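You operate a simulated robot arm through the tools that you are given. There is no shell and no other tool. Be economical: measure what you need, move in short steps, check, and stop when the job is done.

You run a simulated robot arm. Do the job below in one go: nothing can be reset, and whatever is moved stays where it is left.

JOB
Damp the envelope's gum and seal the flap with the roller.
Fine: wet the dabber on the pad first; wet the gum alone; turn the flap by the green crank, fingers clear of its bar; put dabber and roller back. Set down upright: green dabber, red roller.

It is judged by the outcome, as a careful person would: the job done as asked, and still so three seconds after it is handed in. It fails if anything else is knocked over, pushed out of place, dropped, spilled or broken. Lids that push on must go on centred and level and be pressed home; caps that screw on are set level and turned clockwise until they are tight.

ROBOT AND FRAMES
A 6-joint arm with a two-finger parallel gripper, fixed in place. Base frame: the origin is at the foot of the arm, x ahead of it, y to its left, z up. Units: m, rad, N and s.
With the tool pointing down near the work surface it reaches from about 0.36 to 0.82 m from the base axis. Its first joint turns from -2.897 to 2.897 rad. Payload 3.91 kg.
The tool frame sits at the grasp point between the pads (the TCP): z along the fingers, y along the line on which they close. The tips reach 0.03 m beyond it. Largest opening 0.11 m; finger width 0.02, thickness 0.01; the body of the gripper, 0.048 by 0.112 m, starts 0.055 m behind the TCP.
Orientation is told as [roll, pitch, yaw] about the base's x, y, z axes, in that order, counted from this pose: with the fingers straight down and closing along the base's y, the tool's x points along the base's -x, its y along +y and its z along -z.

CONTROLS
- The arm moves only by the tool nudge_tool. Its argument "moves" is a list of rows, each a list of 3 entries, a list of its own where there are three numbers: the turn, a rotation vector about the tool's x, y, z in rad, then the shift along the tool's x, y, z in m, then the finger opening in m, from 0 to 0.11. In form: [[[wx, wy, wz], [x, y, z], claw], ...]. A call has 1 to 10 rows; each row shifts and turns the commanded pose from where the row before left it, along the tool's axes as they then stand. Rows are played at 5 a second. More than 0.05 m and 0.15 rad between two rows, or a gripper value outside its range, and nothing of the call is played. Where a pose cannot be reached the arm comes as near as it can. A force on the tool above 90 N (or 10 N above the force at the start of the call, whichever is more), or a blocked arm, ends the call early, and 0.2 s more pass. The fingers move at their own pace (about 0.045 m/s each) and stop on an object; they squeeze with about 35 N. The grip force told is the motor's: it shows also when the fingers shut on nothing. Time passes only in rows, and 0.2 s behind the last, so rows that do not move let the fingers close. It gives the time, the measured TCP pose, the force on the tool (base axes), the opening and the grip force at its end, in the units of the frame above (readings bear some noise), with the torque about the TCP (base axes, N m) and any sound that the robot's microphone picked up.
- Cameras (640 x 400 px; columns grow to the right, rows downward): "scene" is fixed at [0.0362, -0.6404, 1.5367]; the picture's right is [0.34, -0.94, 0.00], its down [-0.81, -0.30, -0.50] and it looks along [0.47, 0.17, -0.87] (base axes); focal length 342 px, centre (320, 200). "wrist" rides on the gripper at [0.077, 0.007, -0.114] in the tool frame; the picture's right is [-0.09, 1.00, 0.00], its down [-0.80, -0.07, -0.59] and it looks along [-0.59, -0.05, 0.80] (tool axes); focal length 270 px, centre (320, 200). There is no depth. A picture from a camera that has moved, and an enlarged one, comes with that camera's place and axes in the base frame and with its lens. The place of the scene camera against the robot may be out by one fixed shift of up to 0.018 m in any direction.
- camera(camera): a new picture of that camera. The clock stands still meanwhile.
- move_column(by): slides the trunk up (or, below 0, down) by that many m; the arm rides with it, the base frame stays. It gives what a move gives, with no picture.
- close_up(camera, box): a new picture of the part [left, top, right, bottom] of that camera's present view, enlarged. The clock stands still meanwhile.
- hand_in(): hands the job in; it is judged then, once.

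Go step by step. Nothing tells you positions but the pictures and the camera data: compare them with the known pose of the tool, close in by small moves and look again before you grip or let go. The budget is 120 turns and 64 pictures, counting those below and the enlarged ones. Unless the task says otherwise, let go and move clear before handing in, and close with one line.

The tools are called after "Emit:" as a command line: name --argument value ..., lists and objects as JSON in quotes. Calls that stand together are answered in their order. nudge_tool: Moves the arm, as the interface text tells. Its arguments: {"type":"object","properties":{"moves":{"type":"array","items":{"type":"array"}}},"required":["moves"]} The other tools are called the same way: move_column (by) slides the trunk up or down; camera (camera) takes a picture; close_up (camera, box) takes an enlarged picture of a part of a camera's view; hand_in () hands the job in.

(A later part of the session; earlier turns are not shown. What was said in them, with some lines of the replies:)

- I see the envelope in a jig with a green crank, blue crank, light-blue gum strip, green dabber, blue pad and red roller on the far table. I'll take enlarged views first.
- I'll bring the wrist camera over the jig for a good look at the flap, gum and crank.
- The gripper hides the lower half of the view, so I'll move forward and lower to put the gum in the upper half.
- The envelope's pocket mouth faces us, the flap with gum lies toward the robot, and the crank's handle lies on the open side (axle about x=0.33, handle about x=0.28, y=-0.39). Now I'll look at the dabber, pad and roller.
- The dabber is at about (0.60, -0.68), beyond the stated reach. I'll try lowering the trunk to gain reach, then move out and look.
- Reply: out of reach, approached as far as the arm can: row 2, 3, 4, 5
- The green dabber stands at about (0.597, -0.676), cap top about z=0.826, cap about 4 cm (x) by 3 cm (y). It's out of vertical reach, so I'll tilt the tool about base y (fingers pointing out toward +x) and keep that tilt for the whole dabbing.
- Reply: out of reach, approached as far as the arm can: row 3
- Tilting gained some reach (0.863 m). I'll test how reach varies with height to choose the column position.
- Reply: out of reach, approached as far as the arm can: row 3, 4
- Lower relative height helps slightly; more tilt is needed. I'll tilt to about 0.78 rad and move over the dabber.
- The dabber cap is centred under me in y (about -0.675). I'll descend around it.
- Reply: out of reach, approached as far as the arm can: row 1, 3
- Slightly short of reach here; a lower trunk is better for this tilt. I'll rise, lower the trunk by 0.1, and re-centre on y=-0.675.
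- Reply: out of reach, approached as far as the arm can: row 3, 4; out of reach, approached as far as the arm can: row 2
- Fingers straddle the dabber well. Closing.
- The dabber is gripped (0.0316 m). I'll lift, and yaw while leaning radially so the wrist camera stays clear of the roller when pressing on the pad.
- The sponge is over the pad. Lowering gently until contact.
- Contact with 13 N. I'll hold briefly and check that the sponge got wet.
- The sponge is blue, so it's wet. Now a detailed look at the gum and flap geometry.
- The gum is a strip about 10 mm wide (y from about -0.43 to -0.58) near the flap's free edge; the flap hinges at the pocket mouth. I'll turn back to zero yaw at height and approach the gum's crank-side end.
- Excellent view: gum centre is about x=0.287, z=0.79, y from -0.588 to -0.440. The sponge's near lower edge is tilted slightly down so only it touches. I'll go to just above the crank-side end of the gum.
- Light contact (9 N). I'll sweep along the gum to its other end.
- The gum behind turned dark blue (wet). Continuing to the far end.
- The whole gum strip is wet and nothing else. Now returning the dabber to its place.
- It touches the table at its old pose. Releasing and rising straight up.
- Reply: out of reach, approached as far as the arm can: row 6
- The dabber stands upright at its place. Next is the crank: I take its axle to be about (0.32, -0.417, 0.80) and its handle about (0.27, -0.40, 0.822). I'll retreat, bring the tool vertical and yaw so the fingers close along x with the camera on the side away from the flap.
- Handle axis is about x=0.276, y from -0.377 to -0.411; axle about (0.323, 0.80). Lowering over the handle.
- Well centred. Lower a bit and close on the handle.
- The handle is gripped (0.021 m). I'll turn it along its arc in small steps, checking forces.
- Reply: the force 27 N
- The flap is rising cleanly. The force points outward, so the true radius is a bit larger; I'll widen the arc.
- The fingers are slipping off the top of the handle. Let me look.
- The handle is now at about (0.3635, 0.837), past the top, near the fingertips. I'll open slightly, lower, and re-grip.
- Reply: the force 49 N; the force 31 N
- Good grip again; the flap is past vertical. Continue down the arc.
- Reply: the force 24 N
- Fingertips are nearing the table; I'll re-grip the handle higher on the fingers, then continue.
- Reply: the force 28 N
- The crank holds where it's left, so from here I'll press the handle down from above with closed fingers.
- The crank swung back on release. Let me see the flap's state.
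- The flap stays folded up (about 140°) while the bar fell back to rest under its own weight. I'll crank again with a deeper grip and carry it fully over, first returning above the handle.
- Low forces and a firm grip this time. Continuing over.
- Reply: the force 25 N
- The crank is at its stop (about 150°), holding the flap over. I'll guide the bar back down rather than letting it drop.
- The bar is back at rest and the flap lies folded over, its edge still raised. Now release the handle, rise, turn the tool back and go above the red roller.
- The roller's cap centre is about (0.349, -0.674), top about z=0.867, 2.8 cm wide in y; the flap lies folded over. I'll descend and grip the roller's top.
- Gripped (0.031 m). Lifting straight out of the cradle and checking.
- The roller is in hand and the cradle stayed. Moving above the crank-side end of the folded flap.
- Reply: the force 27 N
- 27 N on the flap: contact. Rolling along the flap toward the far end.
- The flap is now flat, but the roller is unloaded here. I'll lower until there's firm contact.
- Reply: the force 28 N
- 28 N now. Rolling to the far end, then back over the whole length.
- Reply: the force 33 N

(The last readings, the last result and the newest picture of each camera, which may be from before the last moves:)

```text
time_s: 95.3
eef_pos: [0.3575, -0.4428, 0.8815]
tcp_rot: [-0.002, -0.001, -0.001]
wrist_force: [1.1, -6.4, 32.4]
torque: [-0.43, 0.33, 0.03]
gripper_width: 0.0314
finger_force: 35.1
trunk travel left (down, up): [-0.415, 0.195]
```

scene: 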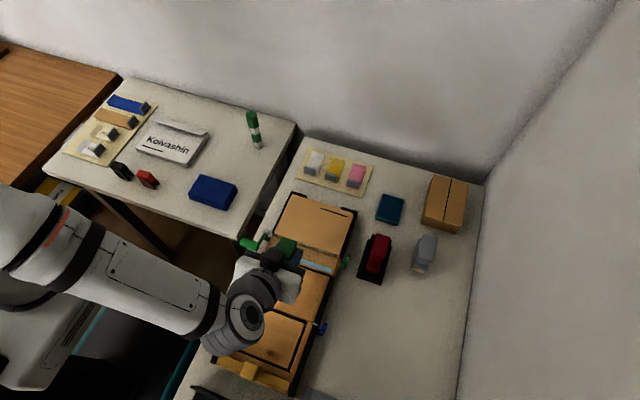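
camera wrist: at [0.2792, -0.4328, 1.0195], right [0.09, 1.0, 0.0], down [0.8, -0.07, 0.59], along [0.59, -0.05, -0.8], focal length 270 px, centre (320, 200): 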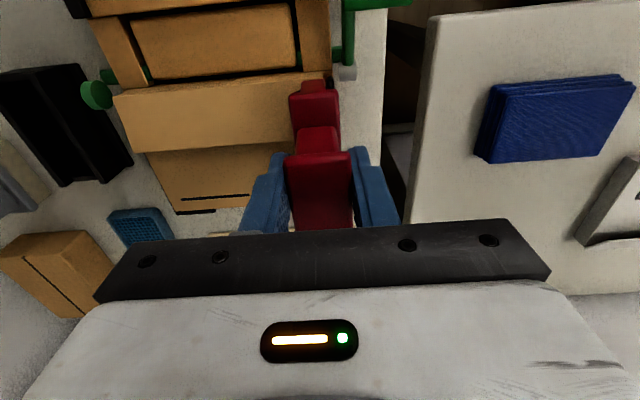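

Emit:
nudge_tool --moves '[[[0, 0, 0], [0, 0.003, 0], 0.01], [[0, 0, 0], [0, -0.016, 0], 0.01], [[0, 0, 0], [0, -0.016, 0], 0.01], [[0, 0, 0], [0, -0.016, 0], 0.01], [[0, 0, 0], [0, -0.016, 0], 0.01], [[0, 0, 0], [0, -0.016, 0.0005], 0.01], [[0, 0, 0], [0, -0.016, 0], 0.01], [[0, 0, 0], [0, -0.016, 0.0005], 0.01], [[0, 0, 0], [0, -0.016, 0], 0.01], [[0, 0, 0], [0, -0.016, 0], 0.01]]'

Emit:
nudge_tool --moves '[[[0, 0, 0], [0, -0.002, 0], 0.01], [[0, 0, 0], [0, 0, -0.02], 0.01], [[0, 0, 0], [0, 0, -0.03], 0.01], [[0, 0, 0], [0, 0, -0.03], 0.01], [[0, 0, 0], [0, 0, 0], 0.01]]'

Emit:
camera --camera "wrist"

```text
time_s: 97.5
eef_pos: [0.3567, -0.5827, 0.8796]
tcp_rot: [-0.002, -0.002, 0.0]
wrist_force: [1.2, 4.0, 23.9]
torque: [0.44, 0.08, -0.01]
gripper_width: 0.0314
finger_force: 35.5
trunk travel left (down, up): [-0.415, 0.195]
```

```text
time_s: 98.8
eef_pos: [0.3581, -0.5855, 0.9589]
tcp_rot: [0.002, 0.0, -0.001]
wrist_force: [0.3, 0.9, -2.2]
torque: [-0.03, 0.02, -0.02]
gripper_width: 0.0317
finger_force: 34.9
trunk travel left (down, up): [-0.415, 0.195]
```

```text
1 pictures are left
camera wrist: at [0.2792, -0.5776, 1.0734], right [0.09, 1.0, 0.0], down [0.8, -0.07, 0.59], along [0.59, -0.05, -0.8], focal length 270 px, centre (320, 200)
```

wrist: 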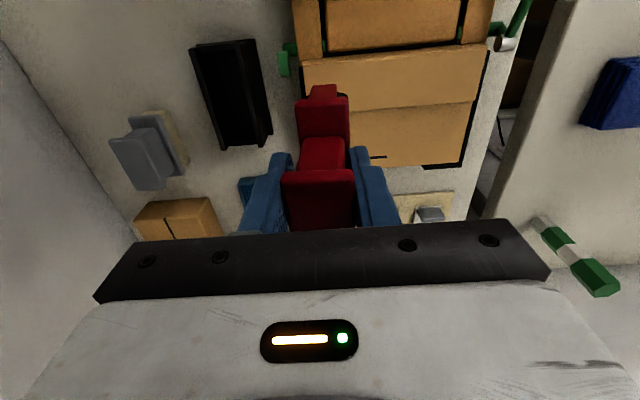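

The flap stays flat after lifting, and the roller slid up about 1 cm in the grip. Returning it over its cradle.

Emit:
nudge_tool --moves '[[[0, 0, 0], [0.0045, -0.0433, 0], 0.01], [[0, 0, 0], [0.0045, -0.0433, 0], 0.01], [[0, 0, 0], [0, 0, 0], 0.01]]'

```text
time_s: 99.5
eef_pos: [0.3474, -0.6719, 0.9569]
tcp_rot: [0.001, 0.0, 0.001]
wrist_force: [-0.1, 0.0, -2.0]
torque: [0.02, 0.01, -0.02]
gripper_width: 0.0317
finger_force: 35.0
trunk travel left (down, up): [-0.415, 0.195]
```

Emit:
nudge_tool --moves '[[[0, 0, 0], [-0.0015, 0, 0.03], 0.01], [[0, 0, 0], [0, 0, 0.03], 0.01], [[0, 0, 0], [0, 0, 0.02], 0.01], [[0, 0, 0], [0, 0, 0.012], 0.01], [[0, 0, 0], [0, 0, 0], 0.01]]'

```text
time_s: 100.8
eef_pos: [0.3501, -0.672, 0.8676]
tcp_rot: [-0.002, -0.001, -0.004]
wrist_force: [0.4, -6.2, 6.9]
torque: [-0.33, -0.36, -0.24]
gripper_width: 0.0314
finger_force: 34.9
trunk travel left (down, up): [-0.415, 0.195]
```

It touches the cradle's +y wall at the far end. I'll back up, shift 2 mm toward -y and retry.

Emit:
nudge_tool --moves '[[[0, 0, 0], [0, 0, -0.012], 0.01], [[0, 0, 0], [0, -0.002, 0], 0.01], [[0, 0, 0], [0, 0, 0.008], 0.01], [[0, 0, 0], [0, 0, 0.004], 0.01], [[0, 0, 0], [0, 0, 0], 0.01]]'

```text
time_s: 102.0
eef_pos: [0.3503, -0.6743, 0.8666]
tcp_rot: [0.0, -0.001, -0.001]
wrist_force: [-0.2, -0.9, -1.4]
torque: [-0.02, -0.02, 0.04]
gripper_width: 0.0319
finger_force: 34.5
trunk travel left (down, up): [-0.415, 0.195]
```

Clear now. Continuing down in small steps.

Emit:
nudge_tool --moves '[[[0, 0, 0], [0, 0, 0.004], 0.01], [[0, 0, 0], [0, 0, 0.004], 0.01], [[0, 0, 0], [0, 0, 0.003], 0.01], [[0, 0, 0], [0, 0, 0], 0.01]]'

```text
time_s: 103.0
eef_pos: [0.3502, -0.6738, 0.8545]
tcp_rot: [0.0, 0.0, -0.002]
wrist_force: [-0.7, 0.1, -1.7]
torque: [0.03, 0.0, 0.01]
gripper_width: 0.0315
finger_force: 35.0
trunk travel left (down, up): [-0.415, 0.195]
```

Emit:
nudge_tool --moves '[[[0, 0, 0], [0, 0, 0.003], 0.01], [[0, 0, 0], [0, 0, 0.002], 0.01], [[0, 0, 0], [0, 0, 0], 0.01]]'

```text
time_s: 103.8
eef_pos: [0.3492, -0.6746, 0.8501]
tcp_rot: [-0.001, -0.001, 0.001]
wrist_force: [-0.1, -0.2, -1.3]
torque: [-0.01, 0.02, -0.01]
gripper_width: 0.0317
finger_force: 34.9
trunk travel left (down, up): [-0.415, 0.195]
```

Emit:
nudge_tool --moves '[[[0, 0, 0], [0, 0, 0.002], 0.01], [[0, 0, 0], [0, 0, 0.002], 0.01], [[0, 0, 0], [0, 0, 0], 0.01]]'

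```text
time_s: 104.5
eef_pos: [0.3495, -0.6741, 0.845]
tcp_rot: [-0.001, -0.001, 0.0]
wrist_force: [-0.4, -0.3, -1.0]
torque: [-0.03, -0.02, 0.01]
gripper_width: 0.0317
finger_force: 35.4
trunk travel left (down, up): [-0.415, 0.195]
```

Emit:
nudge_tool --moves '[[[0, 0, 0], [0, 0, 0.0015], 0.01], [[0, 0, 0], [0, 0, 0.001], 0.01], [[0, 0, 0], [0, 0, 0], 0.01]]'

```text
time_s: 105.3
eef_pos: [0.3494, -0.6731, 0.8437]
tcp_rot: [0.0, -0.001, 0.0]
wrist_force: [-0.5, 0.6, -1.2]
torque: [0.0, 0.02, 0.03]
gripper_width: 0.0312
finger_force: 35.5
trunk travel left (down, up): [-0.415, 0.195]
```

Emit:
nudge_tool --moves '[[[0, 0, 0], [0, 0, 0.0015], 0.01], [[0, 0, 0], [0, 0, 0.001], 0.01], [[0, 0, 0], [0, 0, 0], 0.01]]'

```text
time_s: 106.2
eef_pos: [0.3493, -0.6746, 0.8424]
tcp_rot: [-0.001, 0.0, -0.001]
wrist_force: [-0.1, -1.0, 3.6]
torque: [-0.02, -0.15, -0.01]
gripper_width: 0.0314
finger_force: 34.5
trunk travel left (down, up): [-0.415, 0.195]
```

Contact with the cradle floor (low lateral force). Releasing and rising straight up, then moving away.

Emit:
nudge_tool --moves '[[[0, 0, 0], [0, 0, 0.0003], 0.035], [[0, 0, 0], [0, 0, 0], 0.05], [[0, 0, 0], [0, 0, 0], 0.07], [[0, 0, 0], [0, 0, 0], 0.07], [[0, 0, 0], [0, 0, -0.02], 0.07], [[0, 0, 0], [0, 0, -0.04], 0.07], [[0, 0, 0], [0, 0, -0.04], 0.07], [[0, 0, 0], [0, 0, -0.04], 0.07], [[0, 0, 0], [0.03, 0, -0.03], 0.07], [[0, 0, 0], [0.03, 0.02, -0.03], 0.07]]'

Emit:
nudge_tool --moves '[[[0, 0, 0], [0.03, 0.04, 0], 0.07], [[0, 0, 0], [0.03, 0.04, 0], 0.07], [[0, 0, 0], [0.01, 0.048, 0], 0.07], [[0, 0, 0], [0, 0.05, 0], 0.07], [[0, 0, 0], [0, 0.05, 0], 0.07], [[0, 0, 0], [0, 0.05, 0], 0.07]]'

Emit:
close_up --camera "scene" --box '[230, 140, 470, 300]'

```text
time_s: 108.3
eef_pos: [0.2877, -0.6535, 1.0415]
tcp_rot: [-0.001, 0.001, 0.0]
wrist_force: [0.3, 0.0, -0.8]
torque: [0.03, 0.0, -0.02]
gripper_width: 0.0702
finger_force: 0.1
trunk travel left (down, up): [-0.415, 0.195]
```

```text
time_s: 109.8
eef_pos: [0.2177, -0.3736, 1.0418]
tcp_rot: [0.001, 0.0, -0.002]
wrist_force: [0.1, -0.6, -1.5]
torque: [-0.03, -0.03, -0.02]
gripper_width: 0.07
finger_force: 0.0
trunk travel left (down, up): [-0.415, 0.195]
```

```text
2.50 times, centred on (350, 220) of scene
camera zoom: at [0.0362, -0.6404, 1.5367], right [0.34, -0.94, 0.0], down [-0.81, -0.3, -0.5], along [0.47, 0.17, -0.87], focal length 856 px, centre (245, 150)
```

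zoom: 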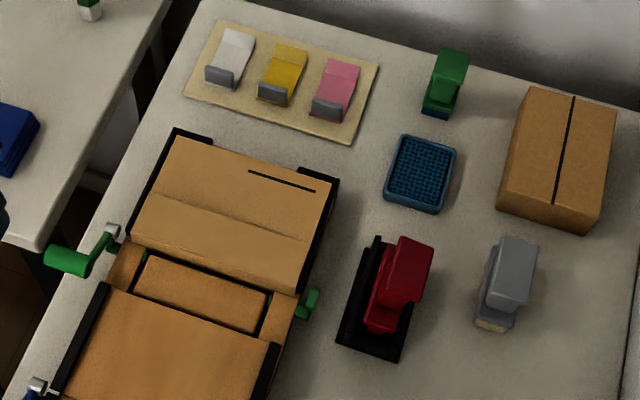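

Everything is in place except that the roller's top leans about 9 mm toward -y in its cradle. I'll go back, re-grip its cap with vertical fingers (which squares it up), lift it clear and reseat it at the original y = -0.672.

Emit:
nudge_tool --moves '[[[0, 0, 0], [-0.0164, -0.0383, 0.01], 0.08], [[0, 0, 0], [-0.0164, -0.0383, 0.01], 0.08], [[0, 0, 0], [-0.0164, -0.0383, 0.01], 0.08], [[0, 0, 0], [-0.0164, -0.0383, 0.01], 0.08], [[0, 0, 0], [-0.0164, -0.0383, 0.01], 0.08], [[0, 0, 0], [-0.0164, -0.0383, 0.01], 0.08], [[0, 0, 0], [-0.0164, -0.0383, 0.01], 0.08], [[0, 0, 0], [-0.0164, -0.0383, 0.01], 0.08], [[0, 0, 0], [0, 0, 0], 0.08]]'

```text
time_s: 111.8
eef_pos: [0.3517, -0.682, 0.9609]
tcp_rot: [0.001, 0.002, 0.0]
wrist_force: [0.0, 0.6, 0.3]
torque: [0.04, 0.06, -0.04]
gripper_width: 0.0801
finger_force: 0.0
trunk travel left (down, up): [-0.415, 0.195]
```

Emit:
nudge_tool --moves '[[[0, 0, 0], [0.002, 0.001, 0.035], 0.08], [[0, 0, 0], [0, 0, 0.035], 0.08], [[0, 0, 0], [0, 0, 0.02], 0.08], [[0, 0, 0], [0, 0, 0.012], 0.08], [[0, 0, 0], [0, 0, 0], 0.06], [[0, 0, 0], [0, 0, 0], 0.045], [[0, 0, 0], [0, 0, 0], 0.03], [[0, 0, 0], [0, 0, 0], 0.01], [[0, 0, 0], [0, 0, 0], 0.01]]'

```text
time_s: 113.8
eef_pos: [0.3496, -0.6812, 0.8591]
tcp_rot: [0.0, 0.001, -0.002]
wrist_force: [0.3, 0.5, 0.7]
torque: [0.08, -0.05, 0.04]
gripper_width: 0.0316
finger_force: 34.9
trunk travel left (down, up): [-0.415, 0.195]
```

Emit:
nudge_tool --moves '[[[0, 0, 0], [0, 0, -0.01], 0.01], [[0, 0, 0], [0, 0, -0.015], 0.01], [[0, 0, 0], [0, 0, -0.015], 0.01], [[0, 0, 0], [0.0003, 0.0088, 0], 0.01], [[0, 0, 0], [0, 0, 0], 0.01]]'

```text
time_s: 115.0
eef_pos: [0.3492, -0.672, 0.8998]
tcp_rot: [-0.001, 0.001, -0.002]
wrist_force: [-0.4, 0.3, -1.9]
torque: [-0.02, 0.01, -0.04]
gripper_width: 0.0314
finger_force: 35.1
trunk travel left (down, up): [-0.415, 0.195]
```

Emit:
nudge_tool --moves '[[[0, 0, 0], [0, 0, 0.01], 0.01], [[0, 0, 0], [0, 0, 0.008], 0.01], [[0, 0, 0], [0, 0, 0.006], 0.01], [[0, 0, 0], [0, 0, 0.004], 0.01], [[0, 0, 0], [0, 0, 0], 0.01]]'

```text
time_s: 116.2
eef_pos: [0.3496, -0.6718, 0.8713]
tcp_rot: [0.0, 0.001, -0.001]
wrist_force: [-1.0, -4.0, -1.1]
torque: [-0.25, 0.05, -0.01]
gripper_width: 0.0311
finger_force: 35.3
trunk travel left (down, up): [-0.415, 0.195]
```

Emit:
nudge_tool --moves '[[[0, 0, 0], [0, -0.001, 0], 0.01], [[0, 0, 0], [0, 0, 0.003], 0.01], [[0, 0, 0], [0, 0, 0.003], 0.01], [[0, 0, 0], [0, 0, 0.002], 0.01], [[0, 0, 0], [0, 0, 0], 0.01]]'

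```text
time_s: 117.3
eef_pos: [0.3487, -0.674, 0.8622]
tcp_rot: [-0.001, 0.001, 0.0]
wrist_force: [0.1, 0.1, -1.0]
torque: [-0.04, 0.0, -0.02]
gripper_width: 0.0311
finger_force: 35.4
trunk travel left (down, up): [-0.415, 0.195]
```

Free of lateral force. Lowering further to the seat.

Emit:
nudge_tool --moves '[[[0, 0, 0], [0, 0, 0.002], 0.01], [[0, 0, 0], [0, 0, 0.002], 0.01], [[0, 0, 0], [0, 0, 0], 0.01]]'

```text
time_s: 118.2
eef_pos: [0.3482, -0.6726, 0.8586]
tcp_rot: [0.0, 0.0, 0.0]
wrist_force: [0.2, 0.8, -0.1]
torque: [0.04, -0.04, 0.03]
gripper_width: 0.0314
finger_force: 35.1
trunk travel left (down, up): [-0.415, 0.195]
```

Emit:
nudge_tool --moves '[[[0, 0, 0], [0, 0, 0.0015], 0.01], [[0, 0, 0], [0, 0, 0], 0.01]]'

```text
time_s: 118.8
eef_pos: [0.3473, -0.6727, 0.8588]
tcp_rot: [-0.002, 0.0, 0.0]
wrist_force: [-0.2, 0.6, 7.4]
torque: [0.03, 0.07, 0.0]
gripper_width: 0.0311
finger_force: 35.4
trunk travel left (down, up): [-0.415, 0.195]
```

Seated contact with no torque. Before releasing, I'll probe the slack toward -y to centre the roller between the cradle walls.

Emit:
nudge_tool --moves '[[[0, 0, 0], [-0.001, 0, -0.003], 0.01], [[0, 0, 0], [0, -0.002, 0], 0.01], [[0, 0, 0], [0, -0.002, 0], 0.01], [[0, 0, 0], [0, 0, 0], 0.01]]'

```text
time_s: 119.8
eef_pos: [0.3491, -0.6774, 0.861]
tcp_rot: [0.002, -0.001, 0.001]
wrist_force: [-0.1, 0.4, -1.1]
torque: [0.01, 0.02, 0.01]
gripper_width: 0.0313
finger_force: 35.1
trunk travel left (down, up): [-0.415, 0.195]
```

Emit:
nudge_tool --moves '[[[0, 0, 0], [0, -0.002, 0], 0.01], [[0, 0, 0], [0, -0.002, 0], 0.01], [[0, 0, 0], [0, 0, 0], 0.01]]'

```text
time_s: 120.5
eef_pos: [0.3491, -0.6804, 0.8606]
tcp_rot: [0.003, 0.0, 0.0]
wrist_force: [-0.3, 9.2, -2.3]
torque: [0.76, 0.1, 0.02]
gripper_width: 0.0311
finger_force: 34.7
trunk travel left (down, up): [-0.415, 0.195]
```

The cradle has slack from about -0.672 to -0.680, so the roller had only shifted sideways toward the wall. I'll seat it near its original y=-0.675, press lightly and release slowly.

Emit:
nudge_tool --moves '[[[0, 0, 0], [0, 0.003, 0], 0.01], [[0, 0, 0], [0, 0.003, 0], 0.01], [[0, 0, 0], [0, 0, 0], 0.01], [[0, 0, 0], [0, 0, 0.0025], 0.01], [[0, 0, 0], [0, 0, 0.001], 0.01], [[0, 0, 0], [0, 0, 0], 0.01]]'

```text
time_s: 122.0
eef_pos: [0.3488, -0.6761, 0.8586]
tcp_rot: [-0.003, -0.001, 0.001]
wrist_force: [1.3, -0.2, 6.0]
torque: [-0.06, -0.1, -0.03]
gripper_width: 0.0313
finger_force: 35.0
trunk travel left (down, up): [-0.415, 0.195]
```

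Emit:
nudge_tool --moves '[[[0, 0, 0], [0, 0, -0.0005], 0.01], [[0, 0, 0], [0, 0, 0], 0.033], [[0, 0, 0], [0, 0, 0], 0.035], [[0, 0, 0], [0, 0, 0], 0.037], [[0, 0, 0], [0, 0, 0], 0.037], [[0, 0, 0], [0, 0, 0], 0.045], [[0, 0, 0], [0, 0, 0], 0.07], [[0, 0, 0], [0, 0, 0], 0.07]]'

Emit:
nudge_tool --moves '[[[0, 0, 0], [0, 0, -0.01], 0.07], [[0, 0, 0], [0, 0, -0.02], 0.07], [[0, 0, 0], [0, 0, -0.04], 0.07], [[0, 0, 0], [0, 0, -0.04], 0.07], [[0, 0, 0], [0, 0, -0.04], 0.07], [[0, 0, 0], [0.03, 0.03, -0.02], 0.07], [[0, 0, 0], [0.03, 0.04, 0], 0.07], [[0, 0, 0], [0.03, 0.04, 0], 0.07], [[0, 0, 0], [0, 0.05, 0], 0.07], [[0, 0, 0], [0, 0.05, 0], 0.07]]'

```text
time_s: 123.8
eef_pos: [0.3494, -0.6751, 0.8576]
tcp_rot: [0.0, 0.001, -0.001]
wrist_force: [0.2, -0.7, 0.3]
torque: [-0.02, -0.03, -0.01]
gripper_width: 0.0701
finger_force: 0.1
trunk travel left (down, up): [-0.415, 0.195]
```

```text
time_s: 126.0
eef_pos: [0.2601, -0.4641, 1.0275]
tcp_rot: [0.0, 0.001, 0.0]
wrist_force: [-0.1, -0.8, -0.5]
torque: [-0.01, -0.02, 0.02]
gripper_width: 0.0694
finger_force: 0.1
trunk travel left (down, up): [-0.415, 0.195]
```

The roller is reseated with no sideways load and the arm is clear, with nothing held. The picture budget is used up, so I'm handing in.

Emit:
hand_in

```text
The job is handed in.
```

I dampened the gum, folded the flap over with the green crank, rolled it flat, and put the dabber and roller back. The last picture, taken before I reseated the roller, showed the flap flat and everything else in place. I had no pictures left to check that the roller stands upright; the seating forces looked right.
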